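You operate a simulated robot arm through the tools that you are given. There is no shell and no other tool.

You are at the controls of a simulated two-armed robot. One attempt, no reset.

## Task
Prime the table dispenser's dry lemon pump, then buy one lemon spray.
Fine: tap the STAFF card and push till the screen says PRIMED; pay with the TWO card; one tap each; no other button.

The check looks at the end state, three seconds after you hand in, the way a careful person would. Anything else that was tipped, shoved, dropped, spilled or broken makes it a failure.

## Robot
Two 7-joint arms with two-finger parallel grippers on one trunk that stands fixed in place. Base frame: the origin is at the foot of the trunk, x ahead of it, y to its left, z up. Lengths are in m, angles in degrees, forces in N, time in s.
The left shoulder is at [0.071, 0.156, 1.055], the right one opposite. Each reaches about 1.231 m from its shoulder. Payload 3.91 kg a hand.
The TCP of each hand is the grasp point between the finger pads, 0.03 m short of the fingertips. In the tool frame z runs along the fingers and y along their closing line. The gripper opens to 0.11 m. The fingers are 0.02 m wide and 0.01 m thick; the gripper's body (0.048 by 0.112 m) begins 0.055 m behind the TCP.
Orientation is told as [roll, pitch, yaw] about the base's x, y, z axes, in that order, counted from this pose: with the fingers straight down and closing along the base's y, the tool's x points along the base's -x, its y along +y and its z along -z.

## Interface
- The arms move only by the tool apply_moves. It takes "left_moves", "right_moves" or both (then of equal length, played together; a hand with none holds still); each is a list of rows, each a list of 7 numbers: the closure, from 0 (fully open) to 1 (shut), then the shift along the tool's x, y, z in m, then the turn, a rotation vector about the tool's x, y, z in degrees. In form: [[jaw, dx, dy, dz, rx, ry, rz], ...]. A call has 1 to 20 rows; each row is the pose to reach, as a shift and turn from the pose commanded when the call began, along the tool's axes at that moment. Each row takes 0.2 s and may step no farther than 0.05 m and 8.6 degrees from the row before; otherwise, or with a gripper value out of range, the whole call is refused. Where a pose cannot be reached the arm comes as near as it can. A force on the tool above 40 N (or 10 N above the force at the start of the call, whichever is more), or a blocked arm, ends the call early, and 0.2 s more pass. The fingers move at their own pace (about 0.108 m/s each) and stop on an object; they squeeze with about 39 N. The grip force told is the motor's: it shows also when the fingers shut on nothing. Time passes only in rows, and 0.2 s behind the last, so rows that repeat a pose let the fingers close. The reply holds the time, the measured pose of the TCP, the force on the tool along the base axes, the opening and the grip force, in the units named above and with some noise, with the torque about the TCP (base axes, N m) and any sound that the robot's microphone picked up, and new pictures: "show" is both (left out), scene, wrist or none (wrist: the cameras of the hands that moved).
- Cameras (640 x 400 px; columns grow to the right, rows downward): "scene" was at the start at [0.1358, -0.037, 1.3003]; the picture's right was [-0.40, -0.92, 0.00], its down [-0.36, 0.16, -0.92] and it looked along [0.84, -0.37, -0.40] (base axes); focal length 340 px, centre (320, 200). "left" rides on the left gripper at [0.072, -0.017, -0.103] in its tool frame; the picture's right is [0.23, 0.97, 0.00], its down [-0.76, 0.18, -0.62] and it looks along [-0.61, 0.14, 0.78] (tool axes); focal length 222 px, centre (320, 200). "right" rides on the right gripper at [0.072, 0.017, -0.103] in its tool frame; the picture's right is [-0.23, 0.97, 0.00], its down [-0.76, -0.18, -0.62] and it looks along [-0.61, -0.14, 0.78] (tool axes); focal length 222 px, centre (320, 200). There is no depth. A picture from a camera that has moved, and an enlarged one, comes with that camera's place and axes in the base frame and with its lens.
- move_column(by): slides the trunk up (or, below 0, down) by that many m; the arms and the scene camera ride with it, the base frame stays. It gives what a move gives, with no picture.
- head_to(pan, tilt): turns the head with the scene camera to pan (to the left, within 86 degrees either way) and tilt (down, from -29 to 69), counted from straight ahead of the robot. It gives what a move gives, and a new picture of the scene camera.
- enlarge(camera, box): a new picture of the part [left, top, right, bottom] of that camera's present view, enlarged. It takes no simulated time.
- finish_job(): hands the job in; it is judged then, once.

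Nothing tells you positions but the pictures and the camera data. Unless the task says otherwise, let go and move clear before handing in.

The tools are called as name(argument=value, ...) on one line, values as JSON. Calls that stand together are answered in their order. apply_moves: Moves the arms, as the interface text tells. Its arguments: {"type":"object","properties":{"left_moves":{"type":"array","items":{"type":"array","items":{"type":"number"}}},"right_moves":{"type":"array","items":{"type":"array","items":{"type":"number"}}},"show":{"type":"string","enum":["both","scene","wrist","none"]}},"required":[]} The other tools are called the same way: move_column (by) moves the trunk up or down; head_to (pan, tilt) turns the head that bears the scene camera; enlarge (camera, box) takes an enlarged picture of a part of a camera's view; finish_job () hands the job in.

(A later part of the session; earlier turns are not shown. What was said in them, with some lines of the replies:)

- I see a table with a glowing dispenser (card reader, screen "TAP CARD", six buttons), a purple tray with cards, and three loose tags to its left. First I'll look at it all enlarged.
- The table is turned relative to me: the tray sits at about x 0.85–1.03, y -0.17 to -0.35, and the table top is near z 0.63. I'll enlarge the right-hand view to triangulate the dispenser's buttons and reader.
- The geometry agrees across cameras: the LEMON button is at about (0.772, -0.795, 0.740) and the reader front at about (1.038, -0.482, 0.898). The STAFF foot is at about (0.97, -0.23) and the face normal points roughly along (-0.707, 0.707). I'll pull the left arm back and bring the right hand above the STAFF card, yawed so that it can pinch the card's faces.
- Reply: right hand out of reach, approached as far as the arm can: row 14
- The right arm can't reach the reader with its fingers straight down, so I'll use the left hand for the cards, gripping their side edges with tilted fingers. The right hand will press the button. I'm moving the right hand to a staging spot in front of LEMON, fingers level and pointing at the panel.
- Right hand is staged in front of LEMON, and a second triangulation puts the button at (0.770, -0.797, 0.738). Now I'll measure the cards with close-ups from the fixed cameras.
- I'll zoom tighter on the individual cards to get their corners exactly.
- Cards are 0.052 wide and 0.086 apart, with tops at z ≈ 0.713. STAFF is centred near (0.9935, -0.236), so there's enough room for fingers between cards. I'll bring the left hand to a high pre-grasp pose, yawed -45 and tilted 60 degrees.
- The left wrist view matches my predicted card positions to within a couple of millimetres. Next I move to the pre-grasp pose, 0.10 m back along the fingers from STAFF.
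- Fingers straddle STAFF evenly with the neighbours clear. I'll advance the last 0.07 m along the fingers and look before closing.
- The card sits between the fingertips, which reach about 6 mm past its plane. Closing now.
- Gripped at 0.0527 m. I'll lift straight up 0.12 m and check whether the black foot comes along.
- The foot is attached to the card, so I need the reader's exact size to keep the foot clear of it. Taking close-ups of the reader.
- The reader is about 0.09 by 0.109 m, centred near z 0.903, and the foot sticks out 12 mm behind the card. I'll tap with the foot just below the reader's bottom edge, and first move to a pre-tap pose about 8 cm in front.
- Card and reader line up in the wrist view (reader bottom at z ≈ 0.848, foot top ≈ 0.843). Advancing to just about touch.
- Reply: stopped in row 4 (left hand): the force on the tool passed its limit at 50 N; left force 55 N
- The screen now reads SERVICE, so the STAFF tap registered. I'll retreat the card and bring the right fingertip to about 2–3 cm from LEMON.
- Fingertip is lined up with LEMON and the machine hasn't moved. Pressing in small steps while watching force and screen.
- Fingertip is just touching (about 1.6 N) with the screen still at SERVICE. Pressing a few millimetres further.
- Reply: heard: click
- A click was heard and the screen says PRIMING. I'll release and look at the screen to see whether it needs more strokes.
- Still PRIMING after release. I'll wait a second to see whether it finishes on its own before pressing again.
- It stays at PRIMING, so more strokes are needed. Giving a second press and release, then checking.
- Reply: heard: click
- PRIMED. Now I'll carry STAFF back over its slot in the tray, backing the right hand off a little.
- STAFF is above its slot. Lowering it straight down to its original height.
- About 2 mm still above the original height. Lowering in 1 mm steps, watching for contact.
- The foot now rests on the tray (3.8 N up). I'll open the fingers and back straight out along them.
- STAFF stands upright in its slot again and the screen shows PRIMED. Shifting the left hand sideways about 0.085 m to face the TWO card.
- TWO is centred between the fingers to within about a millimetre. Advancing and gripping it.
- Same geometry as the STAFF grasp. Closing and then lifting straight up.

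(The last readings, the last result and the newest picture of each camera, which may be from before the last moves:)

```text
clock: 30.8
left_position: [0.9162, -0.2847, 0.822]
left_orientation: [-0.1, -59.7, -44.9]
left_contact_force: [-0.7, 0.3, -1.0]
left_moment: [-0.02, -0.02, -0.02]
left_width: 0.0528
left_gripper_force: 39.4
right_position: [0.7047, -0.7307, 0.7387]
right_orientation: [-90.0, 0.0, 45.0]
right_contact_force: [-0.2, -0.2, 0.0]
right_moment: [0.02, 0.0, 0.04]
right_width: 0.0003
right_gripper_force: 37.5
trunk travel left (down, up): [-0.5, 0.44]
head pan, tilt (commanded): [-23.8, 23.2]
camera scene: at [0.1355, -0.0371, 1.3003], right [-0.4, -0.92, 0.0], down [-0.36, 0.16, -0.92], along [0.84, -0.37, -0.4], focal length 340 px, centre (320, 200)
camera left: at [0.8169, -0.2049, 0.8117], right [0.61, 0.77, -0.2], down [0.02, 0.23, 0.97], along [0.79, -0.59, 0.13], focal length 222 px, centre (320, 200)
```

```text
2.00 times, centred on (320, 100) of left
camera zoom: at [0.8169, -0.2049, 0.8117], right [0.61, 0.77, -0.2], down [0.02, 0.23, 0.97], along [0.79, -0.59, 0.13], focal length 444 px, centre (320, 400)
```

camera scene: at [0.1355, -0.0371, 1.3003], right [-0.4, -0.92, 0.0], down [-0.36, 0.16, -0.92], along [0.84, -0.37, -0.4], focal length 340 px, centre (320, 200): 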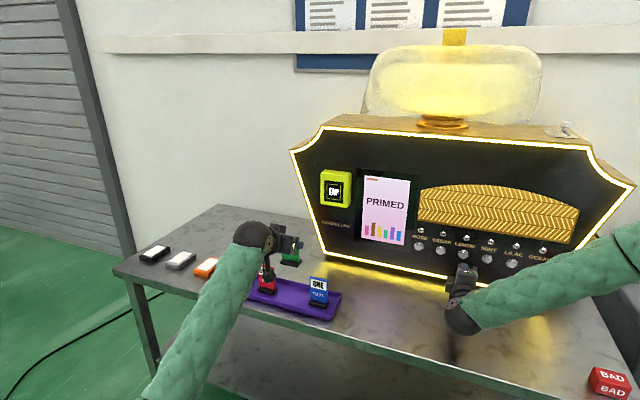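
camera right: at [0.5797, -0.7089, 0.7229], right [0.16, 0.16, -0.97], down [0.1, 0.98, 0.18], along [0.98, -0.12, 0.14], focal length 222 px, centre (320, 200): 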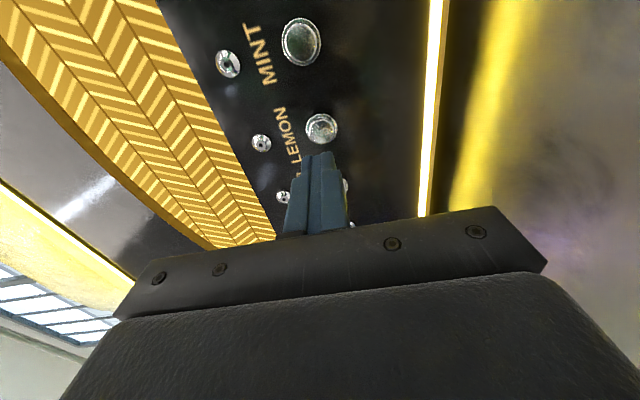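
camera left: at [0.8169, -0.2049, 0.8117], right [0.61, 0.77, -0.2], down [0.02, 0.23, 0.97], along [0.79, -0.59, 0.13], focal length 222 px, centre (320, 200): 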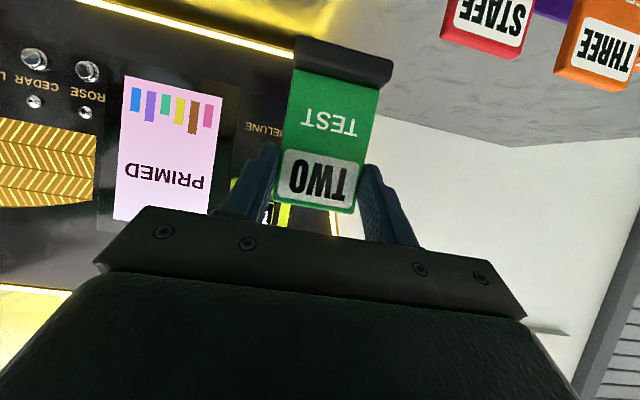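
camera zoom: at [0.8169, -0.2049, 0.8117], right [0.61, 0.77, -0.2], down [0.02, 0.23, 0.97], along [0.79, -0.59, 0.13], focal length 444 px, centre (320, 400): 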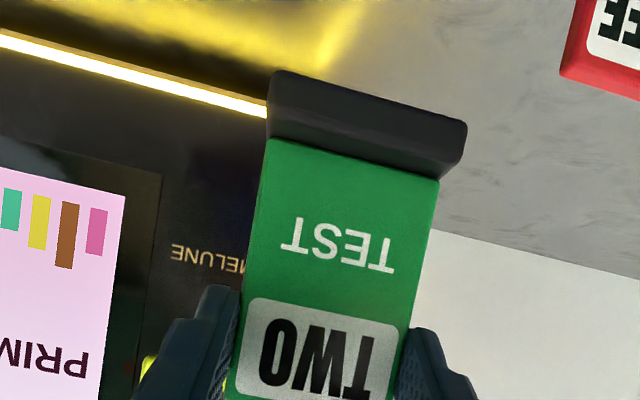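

TWO is up and seated in the grip just as STAFF was. Moving to the pre-tap pose and then slowly to within a few millimetres of the reader.

apply_moves(left_moves=[[1, -0.0344, -0.0139, 0.0151, 0, 0, 0], [1, -0.0688, -0.0278, 0.0302, 0, 0, 0], [1, -0.1032, -0.0416, 0.0452, 0, 0, 0], [1, -0.1376, -0.0555, 0.0603, 0, 0, 0], [1, -0.1501, -0.0555, 0.082, 0, 0, 0], [1, -0.1626, -0.0555, 0.1036, 0, 0, 0], [1, -0.1676, -0.0555, 0.1123, 0, 0, 0]])

enlarge(camera="scene", box=[290, 150, 418, 250])

```text
clock: 32.4
left_position: [1.0055, -0.4522, 0.9081]
left_orientation: [-0.1, -59.7, -44.8]
left_contact_force: [0.5, 0.0, -0.5]
left_moment: [0.01, -0.04, 0.01]
left_width: 0.0528
left_gripper_force: 38.9
right_position: [0.7041, -0.7307, 0.7388]
right_orientation: [-90.1, 0.0, 45.1]
right_contact_force: [0.0, 0.0, 0.1]
right_moment: [-0.01, 0.01, -0.01]
right_width: 0.0003
right_gripper_force: 37.3
trunk travel left (down, up): [-0.5, 0.44]
head pan, tilt (commanded): [-23.8, 23.2]
camera scene: at [0.1359, -0.0373, 1.3002], right [-0.4, -0.92, 0.0], down [-0.36, 0.16, -0.92], along [0.84, -0.37, -0.4], focal length 340 px, centre (320, 200)
camera left: at [0.9055, -0.3741, 0.8978], right [0.61, 0.77, -0.2], down [0.02, 0.23, 0.97], along [0.79, -0.59, 0.13], focal length 222 px, centre (320, 200)
```

scene: 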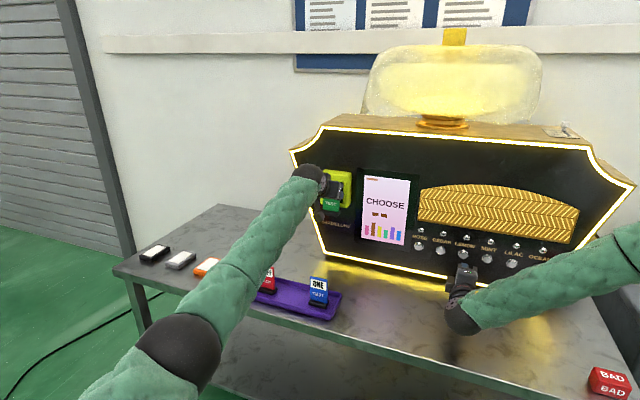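
left: 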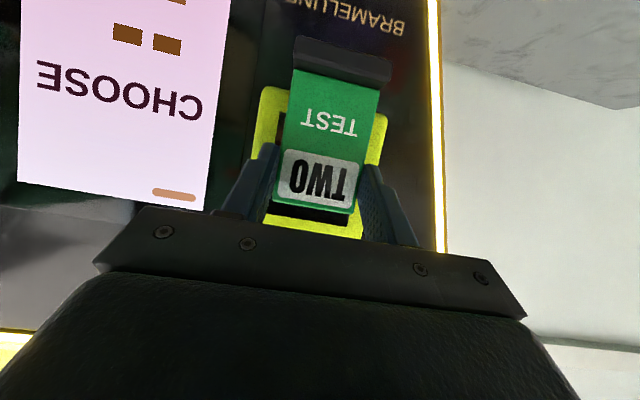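

```text
4.00 times, centred on (354, 200) of scene
camera zoom: at [0.1359, -0.0373, 1.3002], right [-0.4, -0.92, 0.0], down [-0.36, 0.16, -0.92], along [0.84, -0.37, -0.4], focal length 1361 px, centre (184, 200)
```

zoom: 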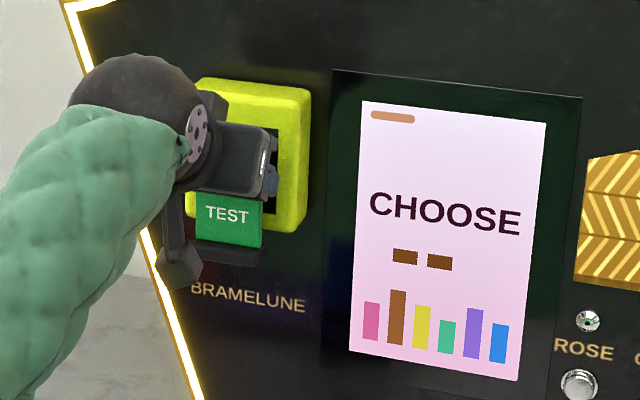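

The screen says CHOOSE with two credits, so the TWO tap registered with no contact. I'll retreat the card and bring the right fingertip back close to LEMON.

apply_moves(left_moves=[[1, 0.0125, 0, -0.0217, 0, 0, 0], [1, 0.025, 0, -0.0433, 0, 0, 0], [1, 0.0375, 0, -0.065, 0, 0, 0], [1, 0.05, 0, -0.0866, 0, 0, 0]], right_moves=[[1, 0, 0, 0.015, 0, 0, 0], [1, 0, 0, 0.03, 0, 0, 0], [1, 0, 0, 0.042, 0, 0, 0], [1, 0, 0, 0.05, 0, 0, 0]])

enlarge(camera="scene", box=[340, 150, 500, 290])

enlarge(camera="right", box=[220, 40, 440, 240])

```text
clock: 33.4
left_position: [0.9344, -0.3818, 0.9086]
left_orientation: [0.1, -59.6, -45.0]
left_contact_force: [0.2, -0.6, -0.1]
left_moment: [-0.02, -0.01, 0.03]
left_width: 0.0528
left_gripper_force: 39.4
right_position: [0.7391, -0.7661, 0.7404]
right_orientation: [-89.9, -0.1, 44.9]
right_contact_force: [0.1, -0.3, 0.3]
right_moment: [-0.01, 0.0, 0.01]
right_width: 0.0
right_gripper_force: 37.7
trunk travel left (down, up): [-0.5, 0.44]
head pan, tilt (commanded): [-23.8, 23.2]
camera scene: at [0.1359, -0.037, 1.3003], right [-0.4, -0.92, 0.0], down [-0.36, 0.16, -0.92], along [0.84, -0.37, -0.4], focal length 340 px, centre (320, 200)
camera right: at [0.6154, -0.7442, 0.7238], right [0.16, 0.16, -0.97], down [0.1, 0.98, 0.18], along [0.98, -0.12, 0.14], focal length 222 px, centre (320, 200)
camera left: at [0.8341, -0.3027, 0.8978], right [0.61, 0.77, -0.2], down [0.02, 0.23, 0.97], along [0.79, -0.59, 0.13], focal length 222 px, centre (320, 200)
```

scene: 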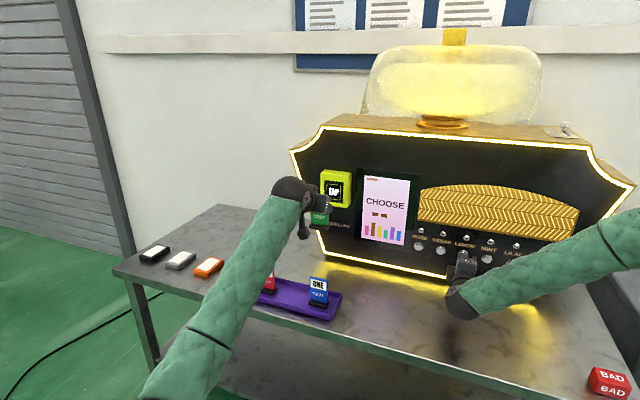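
right: 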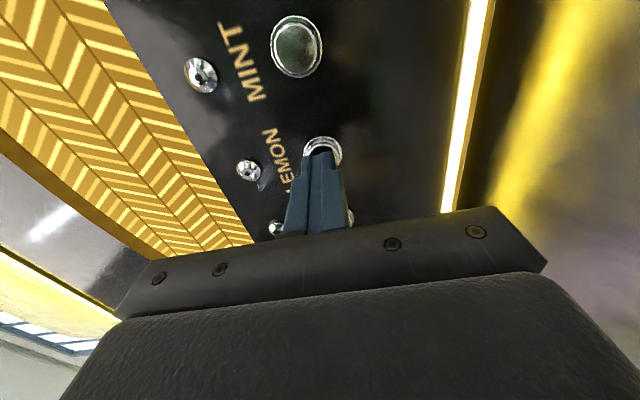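
left: 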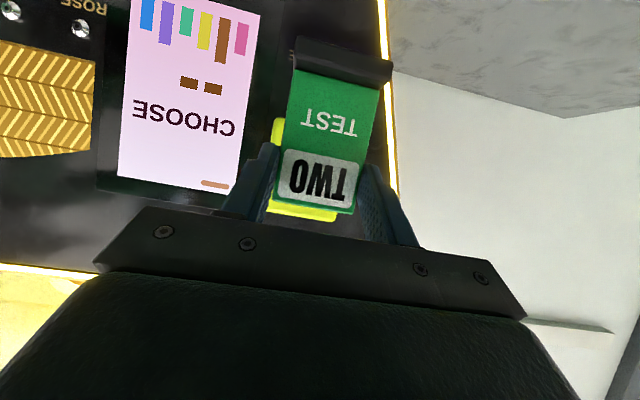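

```text
2.86 times, centred on (420, 220) of scene
camera zoom: at [0.1359, -0.037, 1.3003], right [-0.4, -0.92, 0.0], down [-0.36, 0.16, -0.92], along [0.84, -0.37, -0.4], focal length 972 px, centre (34, 143)
```

zoom: 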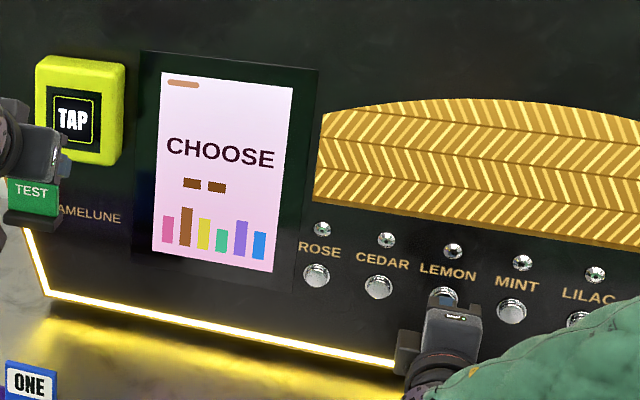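

```text
2.00 times, centred on (330, 140) of right
camera zoom: at [0.6154, -0.7442, 0.7238], right [0.16, 0.16, -0.97], down [0.1, 0.98, 0.18], along [0.98, -0.12, 0.14], focal length 444 px, centre (300, 320)
```

zoom: 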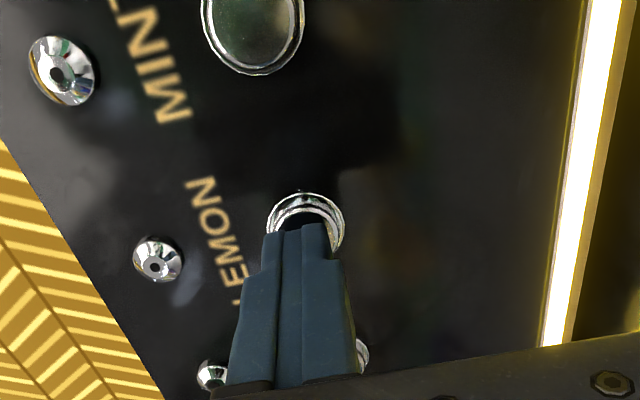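

The fingertip is in the same place as for the earlier strokes, and the screen is at CHOOSE. One press and release of LEMON now.

apply_moves(right_moves=[[1, 0, 0, 0.007, 0, 0, 0], [1, 0, 0, 0.011, 0, 0, 0], [1, 0, 0, 0.0135, 0, 0, 0], [1, 0, 0, 0.007, 0, 0, 0], [1, 0, 0, 0, 0, 0, 0], [1, 0, 0, -0.02, 0, 0, 0]], show="scene")

enlarge(camera="scene", box=[340, 150, 500, 290])

```text
clock: 34.8
left_position: [0.9345, -0.3804, 0.9087]
left_orientation: [0.0, -59.6, -45.0]
left_contact_force: [-1.1, 0.9, -0.6]
left_moment: [0.03, 0.02, 0.01]
left_width: 0.0527
left_gripper_force: 38.4
right_position: [0.7251, -0.7522, 0.739]
right_orientation: [-89.8, 0.0, 44.9]
right_contact_force: [0.7, -0.3, 0.1]
right_moment: [0.03, -0.02, 0.0]
right_width: 0.0
right_gripper_force: 37.7
trunk travel left (down, up): [-0.5, 0.44]
head pan, tilt (commanded): [-23.8, 23.2]
heard: click
camera scene: at [0.1355, -0.0373, 1.3004], right [-0.4, -0.92, 0.0], down [-0.36, 0.16, -0.92], along [0.84, -0.37, -0.4], focal length 340 px, centre (320, 200)
```

scene: 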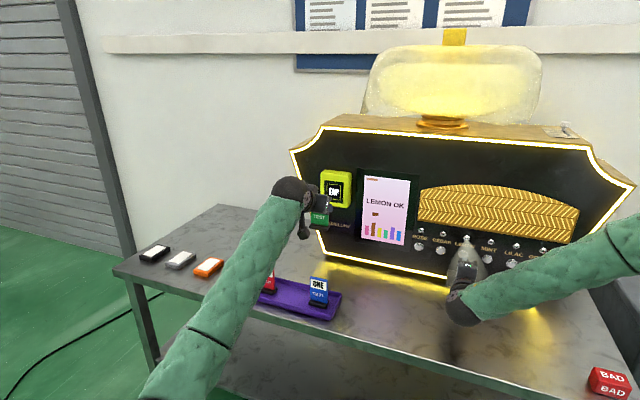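

```text
2.86 times, centred on (420, 220) of scene
camera zoom: at [0.1355, -0.0373, 1.3004], right [-0.4, -0.92, 0.0], down [-0.36, 0.16, -0.92], along [0.84, -0.37, -0.4], focal length 972 px, centre (34, 143)
```

zoom: 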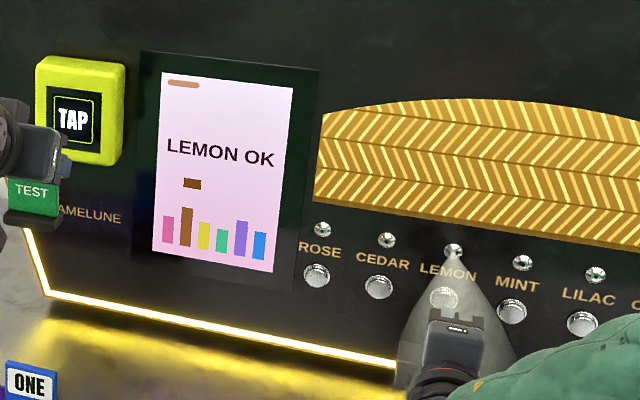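

LEMON OK on screen and the spray came out. Next I carry TWO back over its slot and back the right hand away from the panel.

apply_moves(left_moves=[[1, 0.0295, 0.0136, -0.0068, 0, 0, 0], [1, 0.0591, 0.0273, -0.0136, 0, 0, 0], [1, 0.0886, 0.0409, -0.0203, 0, 0, 0], [1, 0.1181, 0.0545, -0.0271, 0, 0, 0]], right_moves=[[1, 0, 0, -0.02, 0, 0, 0], [1, 0, 0, -0.04, 0, 0, 0], [1, 0, 0, -0.06, 0, 0, 0], [1, 0, 0, -0.08, 0, 0, 0]])

enlarge(camera="scene", box=[210, 220, 360, 330])

```text
clock: 35.8
left_position: [0.9151, -0.2857, 0.8237]
left_orientation: [0.0, -59.7, -44.9]
left_contact_force: [0.1, -0.6, -0.4]
left_moment: [0.0, 0.03, -0.04]
left_width: 0.053
left_gripper_force: 38.7
right_position: [0.6659, -0.6951, 0.7406]
right_orientation: [-90.0, 0.0, 44.9]
right_contact_force: [-0.7, -0.6, 0.5]
right_moment: [-0.02, 0.02, 0.0]
right_width: 0.0
right_gripper_force: 37.8
trunk travel left (down, up): [-0.5, 0.44]
head pan, tilt (commanded): [-23.8, 23.2]
camera scene: at [0.1359, -0.0369, 1.3004], right [-0.4, -0.92, 0.0], down [-0.36, 0.16, -0.92], along [0.84, -0.37, -0.4], focal length 340 px, centre (320, 200)
camera right: at [0.5422, -0.6733, 0.7246], right [0.16, 0.16, -0.97], down [0.1, 0.98, 0.18], along [0.98, -0.12, 0.14], focal length 222 px, centre (320, 200)
camera left: at [0.8145, -0.2066, 0.8142], right [0.61, 0.77, -0.2], down [0.02, 0.23, 0.97], along [0.79, -0.59, 0.13], focal length 222 px, centre (320, 200)
```

scene: 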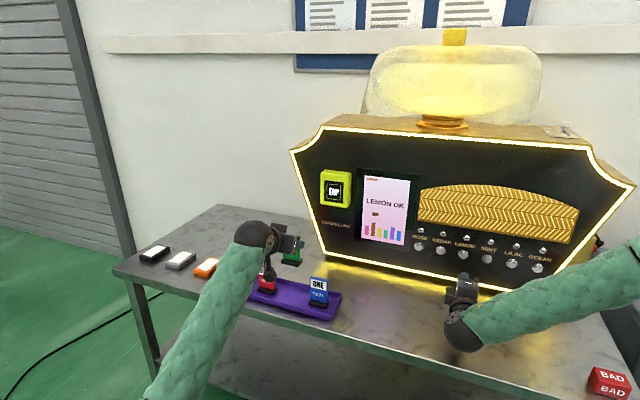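
right: 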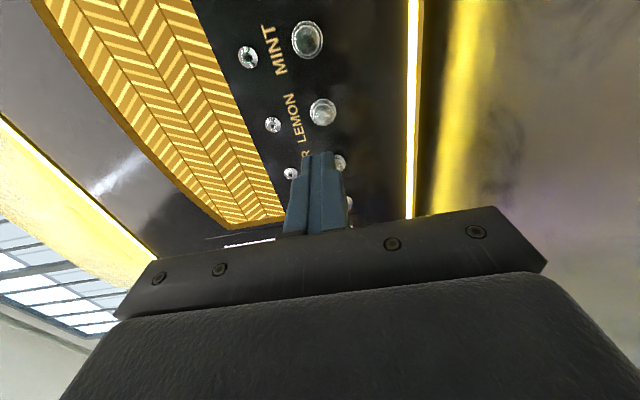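
left: 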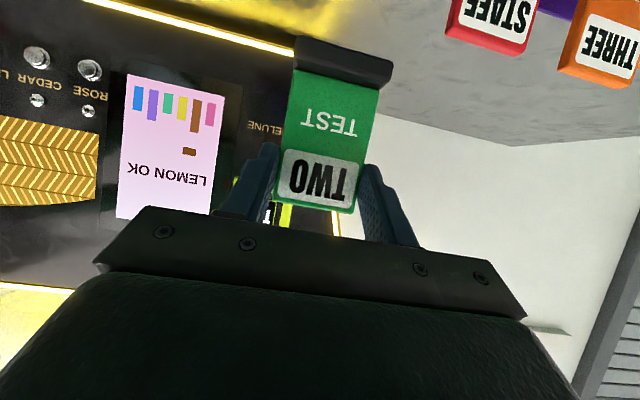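

```text
3.64 times, centred on (285, 275) of scene
camera zoom: at [0.1359, -0.0369, 1.3004], right [-0.4, -0.92, 0.0], down [-0.36, 0.16, -0.92], along [0.84, -0.37, -0.4], focal length 1238 px, centre (447, -73)
```

zoom: 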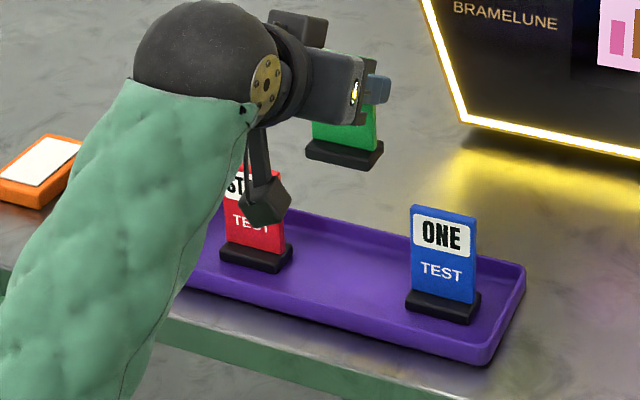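

Over the TWO slot now. Lowering straight down, then fine steps until the foot touches.

apply_moves(left_moves=[[1, 0.026, 0, 0.015, 0, 0, 0], [1, 0.052, 0, 0.03, 0, 0, 0], [1, 0.0779, 0, 0.045, 0, 0, 0], [1, 0.0935, 0, 0.054, 0, 0, 0], [1, 0.0987, 0, 0.057, 0, 0, 0], [1, 0.1013, 0, 0.0585, 0, 0, 0]], show="none")

enlarge(camera="left", box=[160, 0, 480, 200])

enlarge(camera="scene", box=[240, 260, 336, 320])

```text
clock: 37.2
left_position: [0.9146, -0.2842, 0.706]
left_orientation: [0.0, -59.6, -44.9]
left_contact_force: [-0.4, 0.1, -0.5]
left_moment: [0.02, 0.02, -0.02]
left_width: 0.0527
left_gripper_force: 39.1
right_position: [0.6677, -0.6962, 0.7401]
right_orientation: [-90.0, 0.1, 44.9]
right_contact_force: [-0.1, 0.1, 0.0]
right_moment: [-0.02, 0.0, 0.01]
right_width: 0.0
right_gripper_force: 37.7
trunk travel left (down, up): [-0.5, 0.44]
head pan, tilt (commanded): [-23.8, 23.2]
```

```text
2.00 times, centred on (320, 100) of left
camera zoom: at [0.8145, -0.2056, 0.6946], right [0.61, 0.77, -0.2], down [0.02, 0.23, 0.97], along [0.79, -0.59, 0.13], focal length 444 px, centre (320, 400)
```

zoom: 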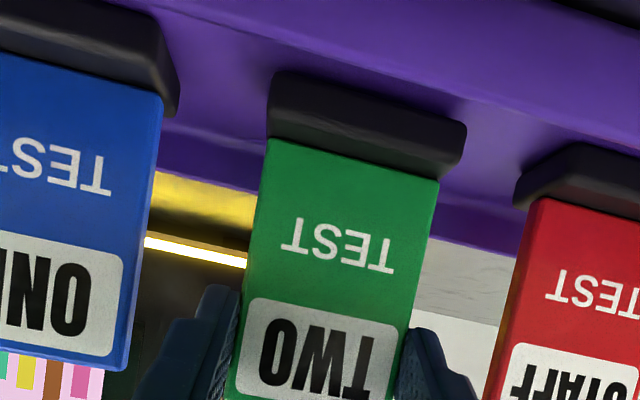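

```text
6.67 times, centred on (288, 290) of scene
camera zoom: at [0.1358, -0.0371, 1.3003], right [-0.4, -0.92, 0.0], down [-0.36, 0.16, -0.92], along [0.84, -0.37, -0.4], focal length 2269 px, centre (533, -400)
```

zoom: 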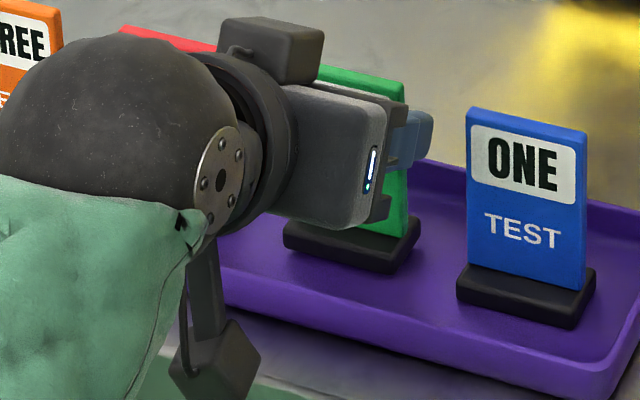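

Around 3–4 mm above the tray. Continuing in 1 mm steps.

apply_moves(left_moves=[[1, 0.0009, 0, 0.0005, 0, 0, 0], [1, 0.0017, 0, 0.001, 0, 0, 0]], show="none")

```text
clock: 37.8
left_position: [0.9144, -0.284, 0.7021]
left_orientation: [0.0, -59.6, -44.9]
left_contact_force: [-0.5, 0.1, -0.3]
left_moment: [-0.02, 0.01, -0.03]
left_width: 0.0528
left_gripper_force: 39.3
right_position: [0.6671, -0.6952, 0.741]
right_orientation: [-90.0, 0.1, 44.9]
right_contact_force: [0.2, -0.6, 0.7]
right_moment: [-0.02, 0.03, 0.03]
right_width: 0.0
right_gripper_force: 38.0
trunk travel left (down, up): [-0.5, 0.44]
head pan, tilt (commanded): [-23.8, 23.2]
```

apply_moves(left_moves=[[1, 0.0009, 0, 0.0005, 0, 0, 0]], show="none")

```text
clock: 38.2
left_position: [0.9155, -0.2819, 0.703]
left_orientation: [0.0, -59.5, -45.0]
left_contact_force: [-0.1, 0.2, 0.4]
left_moment: [-0.01, 0.0, -0.02]
left_width: 0.053
left_gripper_force: 38.9
right_position: [0.6678, -0.6963, 0.7412]
right_orientation: [-90.0, 0.0, 45.0]
right_contact_force: [0.8, 0.3, -0.1]
right_moment: [0.04, 0.0, 0.02]
right_width: 0.0
right_gripper_force: 37.7
trunk travel left (down, up): [-0.5, 0.44]
head pan, tilt (commanded): [-23.8, 23.2]
```

No clear contact yet; another millimetre down.

apply_moves(left_moves=[[1, 0.0009, 0, 0.0005, 0, 0, 0]], show="none")

enlarge(camera="scene", box=[260, 270, 324, 310])

```text
clock: 38.6
left_position: [0.9161, -0.2832, 0.7021]
left_orientation: [0.0, -59.6, -44.9]
left_contact_force: [-0.6, -0.2, 0.4]
left_moment: [0.02, 0.01, -0.02]
left_width: 0.0526
left_gripper_force: 38.6
right_position: [0.6675, -0.695, 0.7405]
right_orientation: [-90.0, 0.0, 45.0]
right_contact_force: [-0.4, -0.1, 0.5]
right_moment: [0.0, 0.0, -0.02]
right_width: 0.0001
right_gripper_force: 37.6
trunk travel left (down, up): [-0.5, 0.44]
head pan, tilt (commanded): [-23.8, 23.2]
```

```text
10.00 times, centred on (292, 290) of scene
camera zoom: at [0.1357, -0.0372, 1.3003], right [-0.4, -0.92, 0.0], down [-0.36, 0.16, -0.92], along [0.84, -0.37, -0.4], focal length 3403 px, centre (600, -700)
```

zoom: 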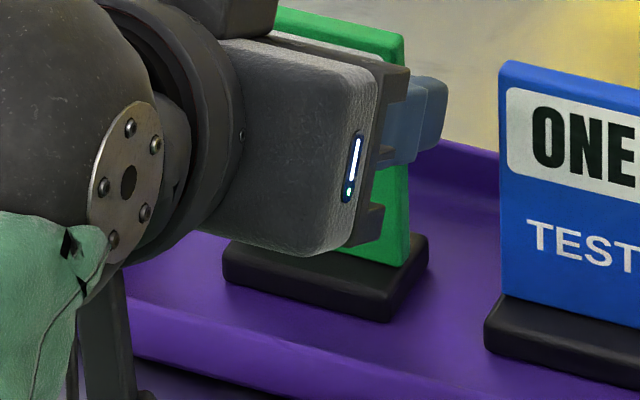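

apply_moves(left_moves=[[1, 0.0009, 0, 0.0005, 0, 0, 0]], show="none")

```text
clock: 39.0
left_position: [0.9152, -0.2847, 0.7025]
left_orientation: [0.0, -59.7, -45.0]
left_contact_force: [1.3, 0.9, 4.4]
left_moment: [0.04, -0.13, -0.01]
left_width: 0.0529
left_gripper_force: 39.0
right_position: [0.6661, -0.6953, 0.7403]
right_orientation: [-90.1, 0.0, 44.9]
right_contact_force: [0.3, 0.2, -0.3]
right_moment: [-0.02, 0.03, -0.02]
right_width: 0.0003
right_gripper_force: 37.6
trunk travel left (down, up): [-0.5, 0.44]
head pan, tilt (commanded): [-23.8, 23.2]
```

The foot rests on the tray (4.4 N up). Opening and backing straight out.

apply_moves(left_moves=[[0.48, 0, 0, 0, 0, 0, 0], [0.4, 0, 0, 0, 0, 0, 0], [0.318, 0, 0, 0, 0, 0, 0], [0.318, 0, 0, -0.02, 0, 0, 0], [0.318, 0, 0, -0.05, 0, 0, 0], [0.318, 0, 0, -0.09, 0, 0, 0], [0.318, 0, 0, -0.13, 0, 0, 0]])

enlarge(camera="left", box=[80, 0, 560, 300])

enlarge(camera="scene", box=[210, 240, 354, 330])

```text
clock: 40.6
left_position: [0.8327, -0.2044, 0.7661]
left_orientation: [-0.1, -59.6, -45.0]
left_contact_force: [-0.2, 0.4, -0.3]
left_moment: [-0.01, 0.02, -0.01]
left_width: 0.0749
left_gripper_force: 0.2
right_position: [0.6658, -0.6951, 0.7409]
right_orientation: [-90.1, 0.0, 45.0]
right_contact_force: [-0.1, -0.7, -0.8]
right_moment: [0.04, 0.04, 0.01]
right_width: 0.0002
right_gripper_force: 37.4
trunk travel left (down, up): [-0.5, 0.44]
head pan, tilt (commanded): [-23.8, 23.2]
camera scene: at [0.1355, -0.0368, 1.3004], right [-0.4, -0.92, 0.0], down [-0.36, 0.16, -0.92], along [0.84, -0.37, -0.39], focal length 340 px, centre (320, 200)
camera left: at [0.7329, -0.1244, 0.7552], right [0.61, 0.77, -0.2], down [0.02, 0.23, 0.97], along [0.79, -0.59, 0.13], focal length 222 px, centre (320, 200)
```

scene: 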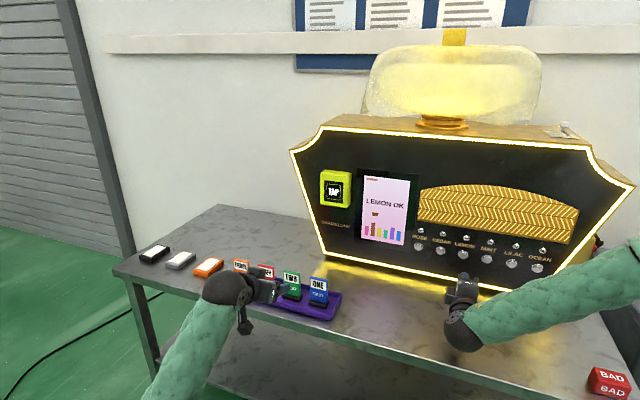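
left: 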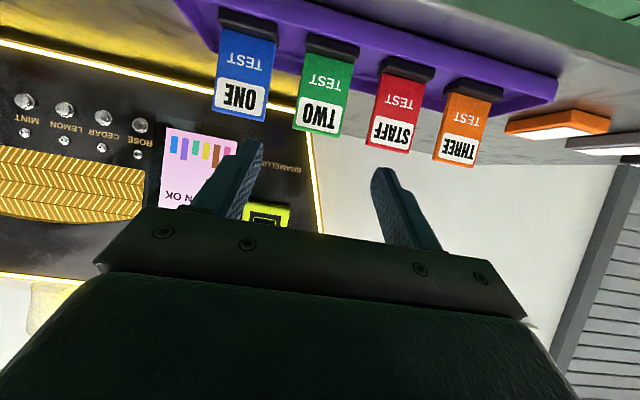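

```text
1.33 times, centred on (320, 150) of left
camera zoom: at [0.7329, -0.1244, 0.7552], right [0.61, 0.77, -0.2], down [0.02, 0.23, 0.97], along [0.79, -0.59, 0.13], focal length 296 px, centre (320, 267)
```

zoom: 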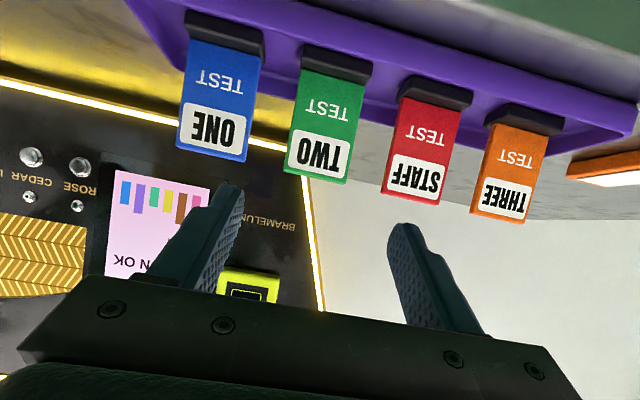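

```text
4.44 times, centred on (282, 285) of scene
camera zoom: at [0.1355, -0.0368, 1.3004], right [-0.4, -0.92, 0.0], down [-0.36, 0.16, -0.92], along [0.84, -0.37, -0.39], focal length 1513 px, centre (489, -178)
```

zoom: 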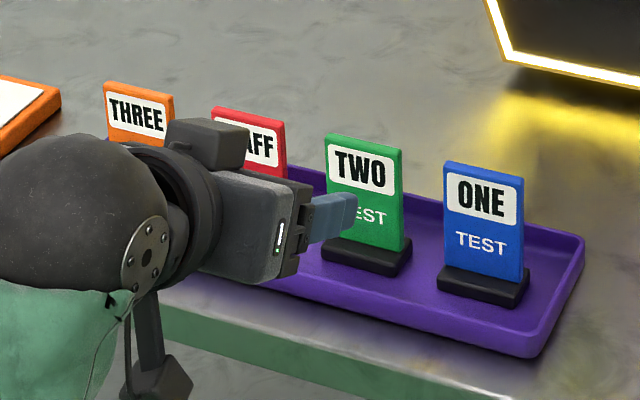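

All four cards stand upright in the tray and the screen reads LEMON OK. Pulling both hands well clear.

apply_moves(left_moves=[[0.318, -0.011, 0, -0.041, 0, 0, 0], [0.318, -0.022, 0, -0.082, 0, 0, 0], [0.318, -0.033, 0, -0.123, 0, 0, 0], [0.318, -0.044, 0, -0.164, 0, 0, 0], [0.318, -0.055, 0, -0.205, 0, 0, 0]], right_moves=[[1, 0, -0.016, -0.016, 0, 0, 0], [1, 0, -0.032, -0.032, 0, 0, 0], [1, 0, -0.048, -0.048, 0, 0, 0], [1, 0, -0.064, -0.064, 0, 0, 0], [1, 0, -0.08, -0.08, 0, 0, 0]])

enlarge(camera="scene", box=[130, 220, 354, 340])

enlarge(camera="scene", box=[280, 30, 640, 310])

```text
clock: 41.8
left_position: [0.7292, -0.0988, 0.9178]
left_orientation: [0.0, -59.6, -45.1]
left_contact_force: [-0.1, 0.9, -0.5]
left_moment: [0.02, -0.02, -0.03]
left_width: 0.0751
left_gripper_force: 0.0
right_position: [0.6106, -0.6382, 0.8221]
right_orientation: [-89.9, 0.0, 44.9]
right_contact_force: [-0.6, -0.7, 0.8]
right_moment: [0.01, 0.0, 0.0]
right_width: 0.0
right_gripper_force: 38.0
trunk travel left (down, up): [-0.5, 0.44]
head pan, tilt (commanded): [-23.8, 23.2]
camera scene: at [0.1349, -0.0366, 1.3004], right [-0.4, -0.92, 0.0], down [-0.36, 0.16, -0.92], along [0.84, -0.37, -0.39], focal length 340 px, centre (320, 200)
camera right: at [0.4868, -0.6164, 0.805], right [0.16, 0.16, -0.97], down [0.1, 0.98, 0.18], along [0.98, -0.12, 0.14], focal length 222 px, centre (320, 200)
camera left: at [0.6284, -0.0199, 0.9068], right [0.61, 0.77, -0.2], down [0.02, 0.23, 0.97], along [0.79, -0.59, 0.13], focal length 222 px, centre (320, 200)
```

scene: 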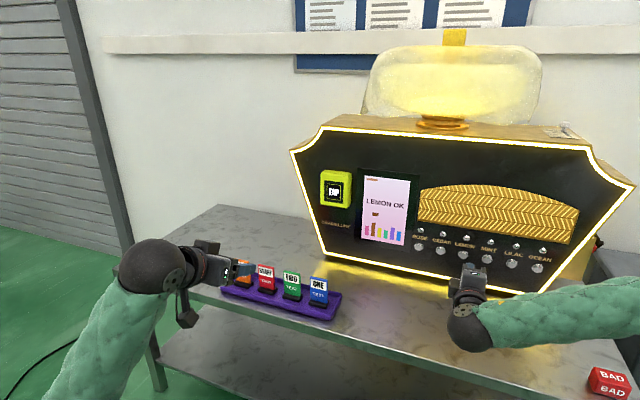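
right: 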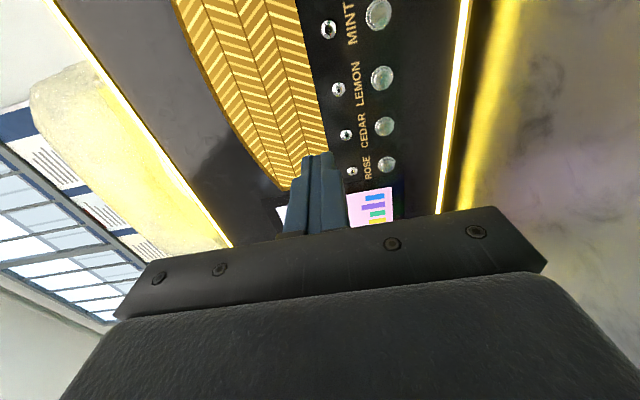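
left: 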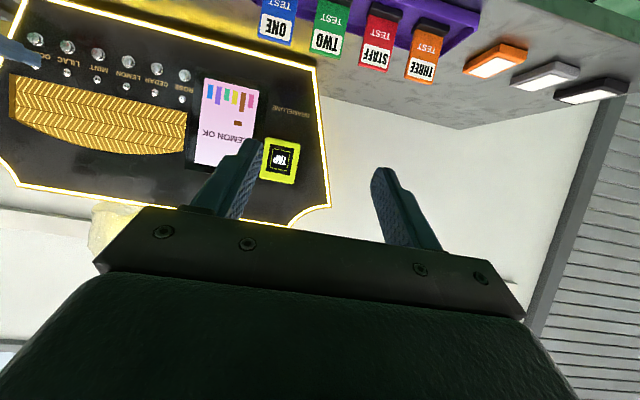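

```text
2.86 times, centred on (242, 280) of scene
camera zoom: at [0.1349, -0.0366, 1.3004], right [-0.4, -0.92, 0.0], down [-0.36, 0.16, -0.92], along [0.84, -0.37, -0.39], focal length 972 px, centre (543, -29)
```

zoom: 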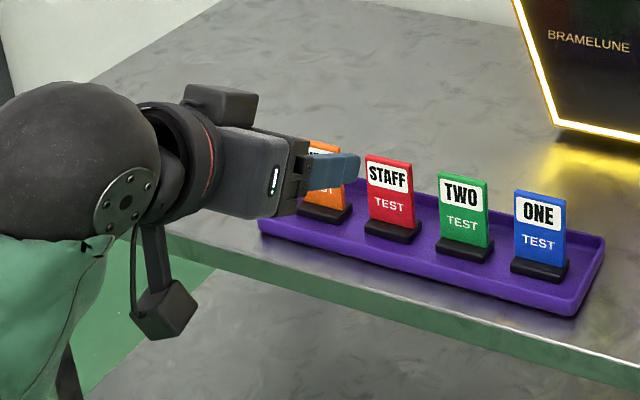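

```text
1.43 times, centred on (460, 170) of scene
camera zoom: at [0.1349, -0.0366, 1.3004], right [-0.4, -0.92, 0.0], down [-0.36, 0.16, -0.92], along [0.84, -0.37, -0.39], focal length 486 px, centre (120, 243)
```

zoom: 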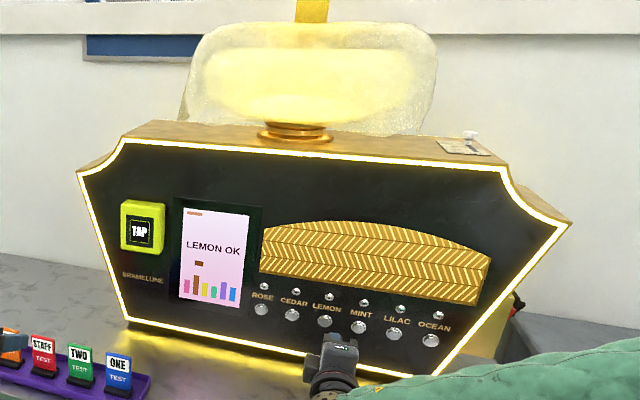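

The loose tags, all four cards, the tray and the dispenser are where they started. The screen reads LEMON OK and both hands are empty and clear, so I'm handing the job in.

finish_job()

```text
The job is handed in.
```

I primed the lemon pump and bought one lemon spray. The screen last read LEMON OK, and I saw the spray come out of the lemon nozzle.

- **Priming:** I tapped the STAFF card once, and the screen went to SERVICE. Two presses of LEMON took it through PRIMING to PRIMED.
- **Buying:** I tapped the TWO card once, and the screen showed CHOOSE with two credits. One press of LEMON gave the spray. One credit is left on the machine.
- **Buttons:** LEMON was the only button I pressed.
- **Cards:** STAFF and TWO are back upright in the tray, within a few millimetres of where they started.
- **Hard first tap:** The STAFF tap pushed on the reader at about 50 N before the arm stopped. The dispenser doesn't appear to have moved in the pictures since. For the TWO tap I stopped just short of touching.

Both hands were empty and clear of everything when I handed in.
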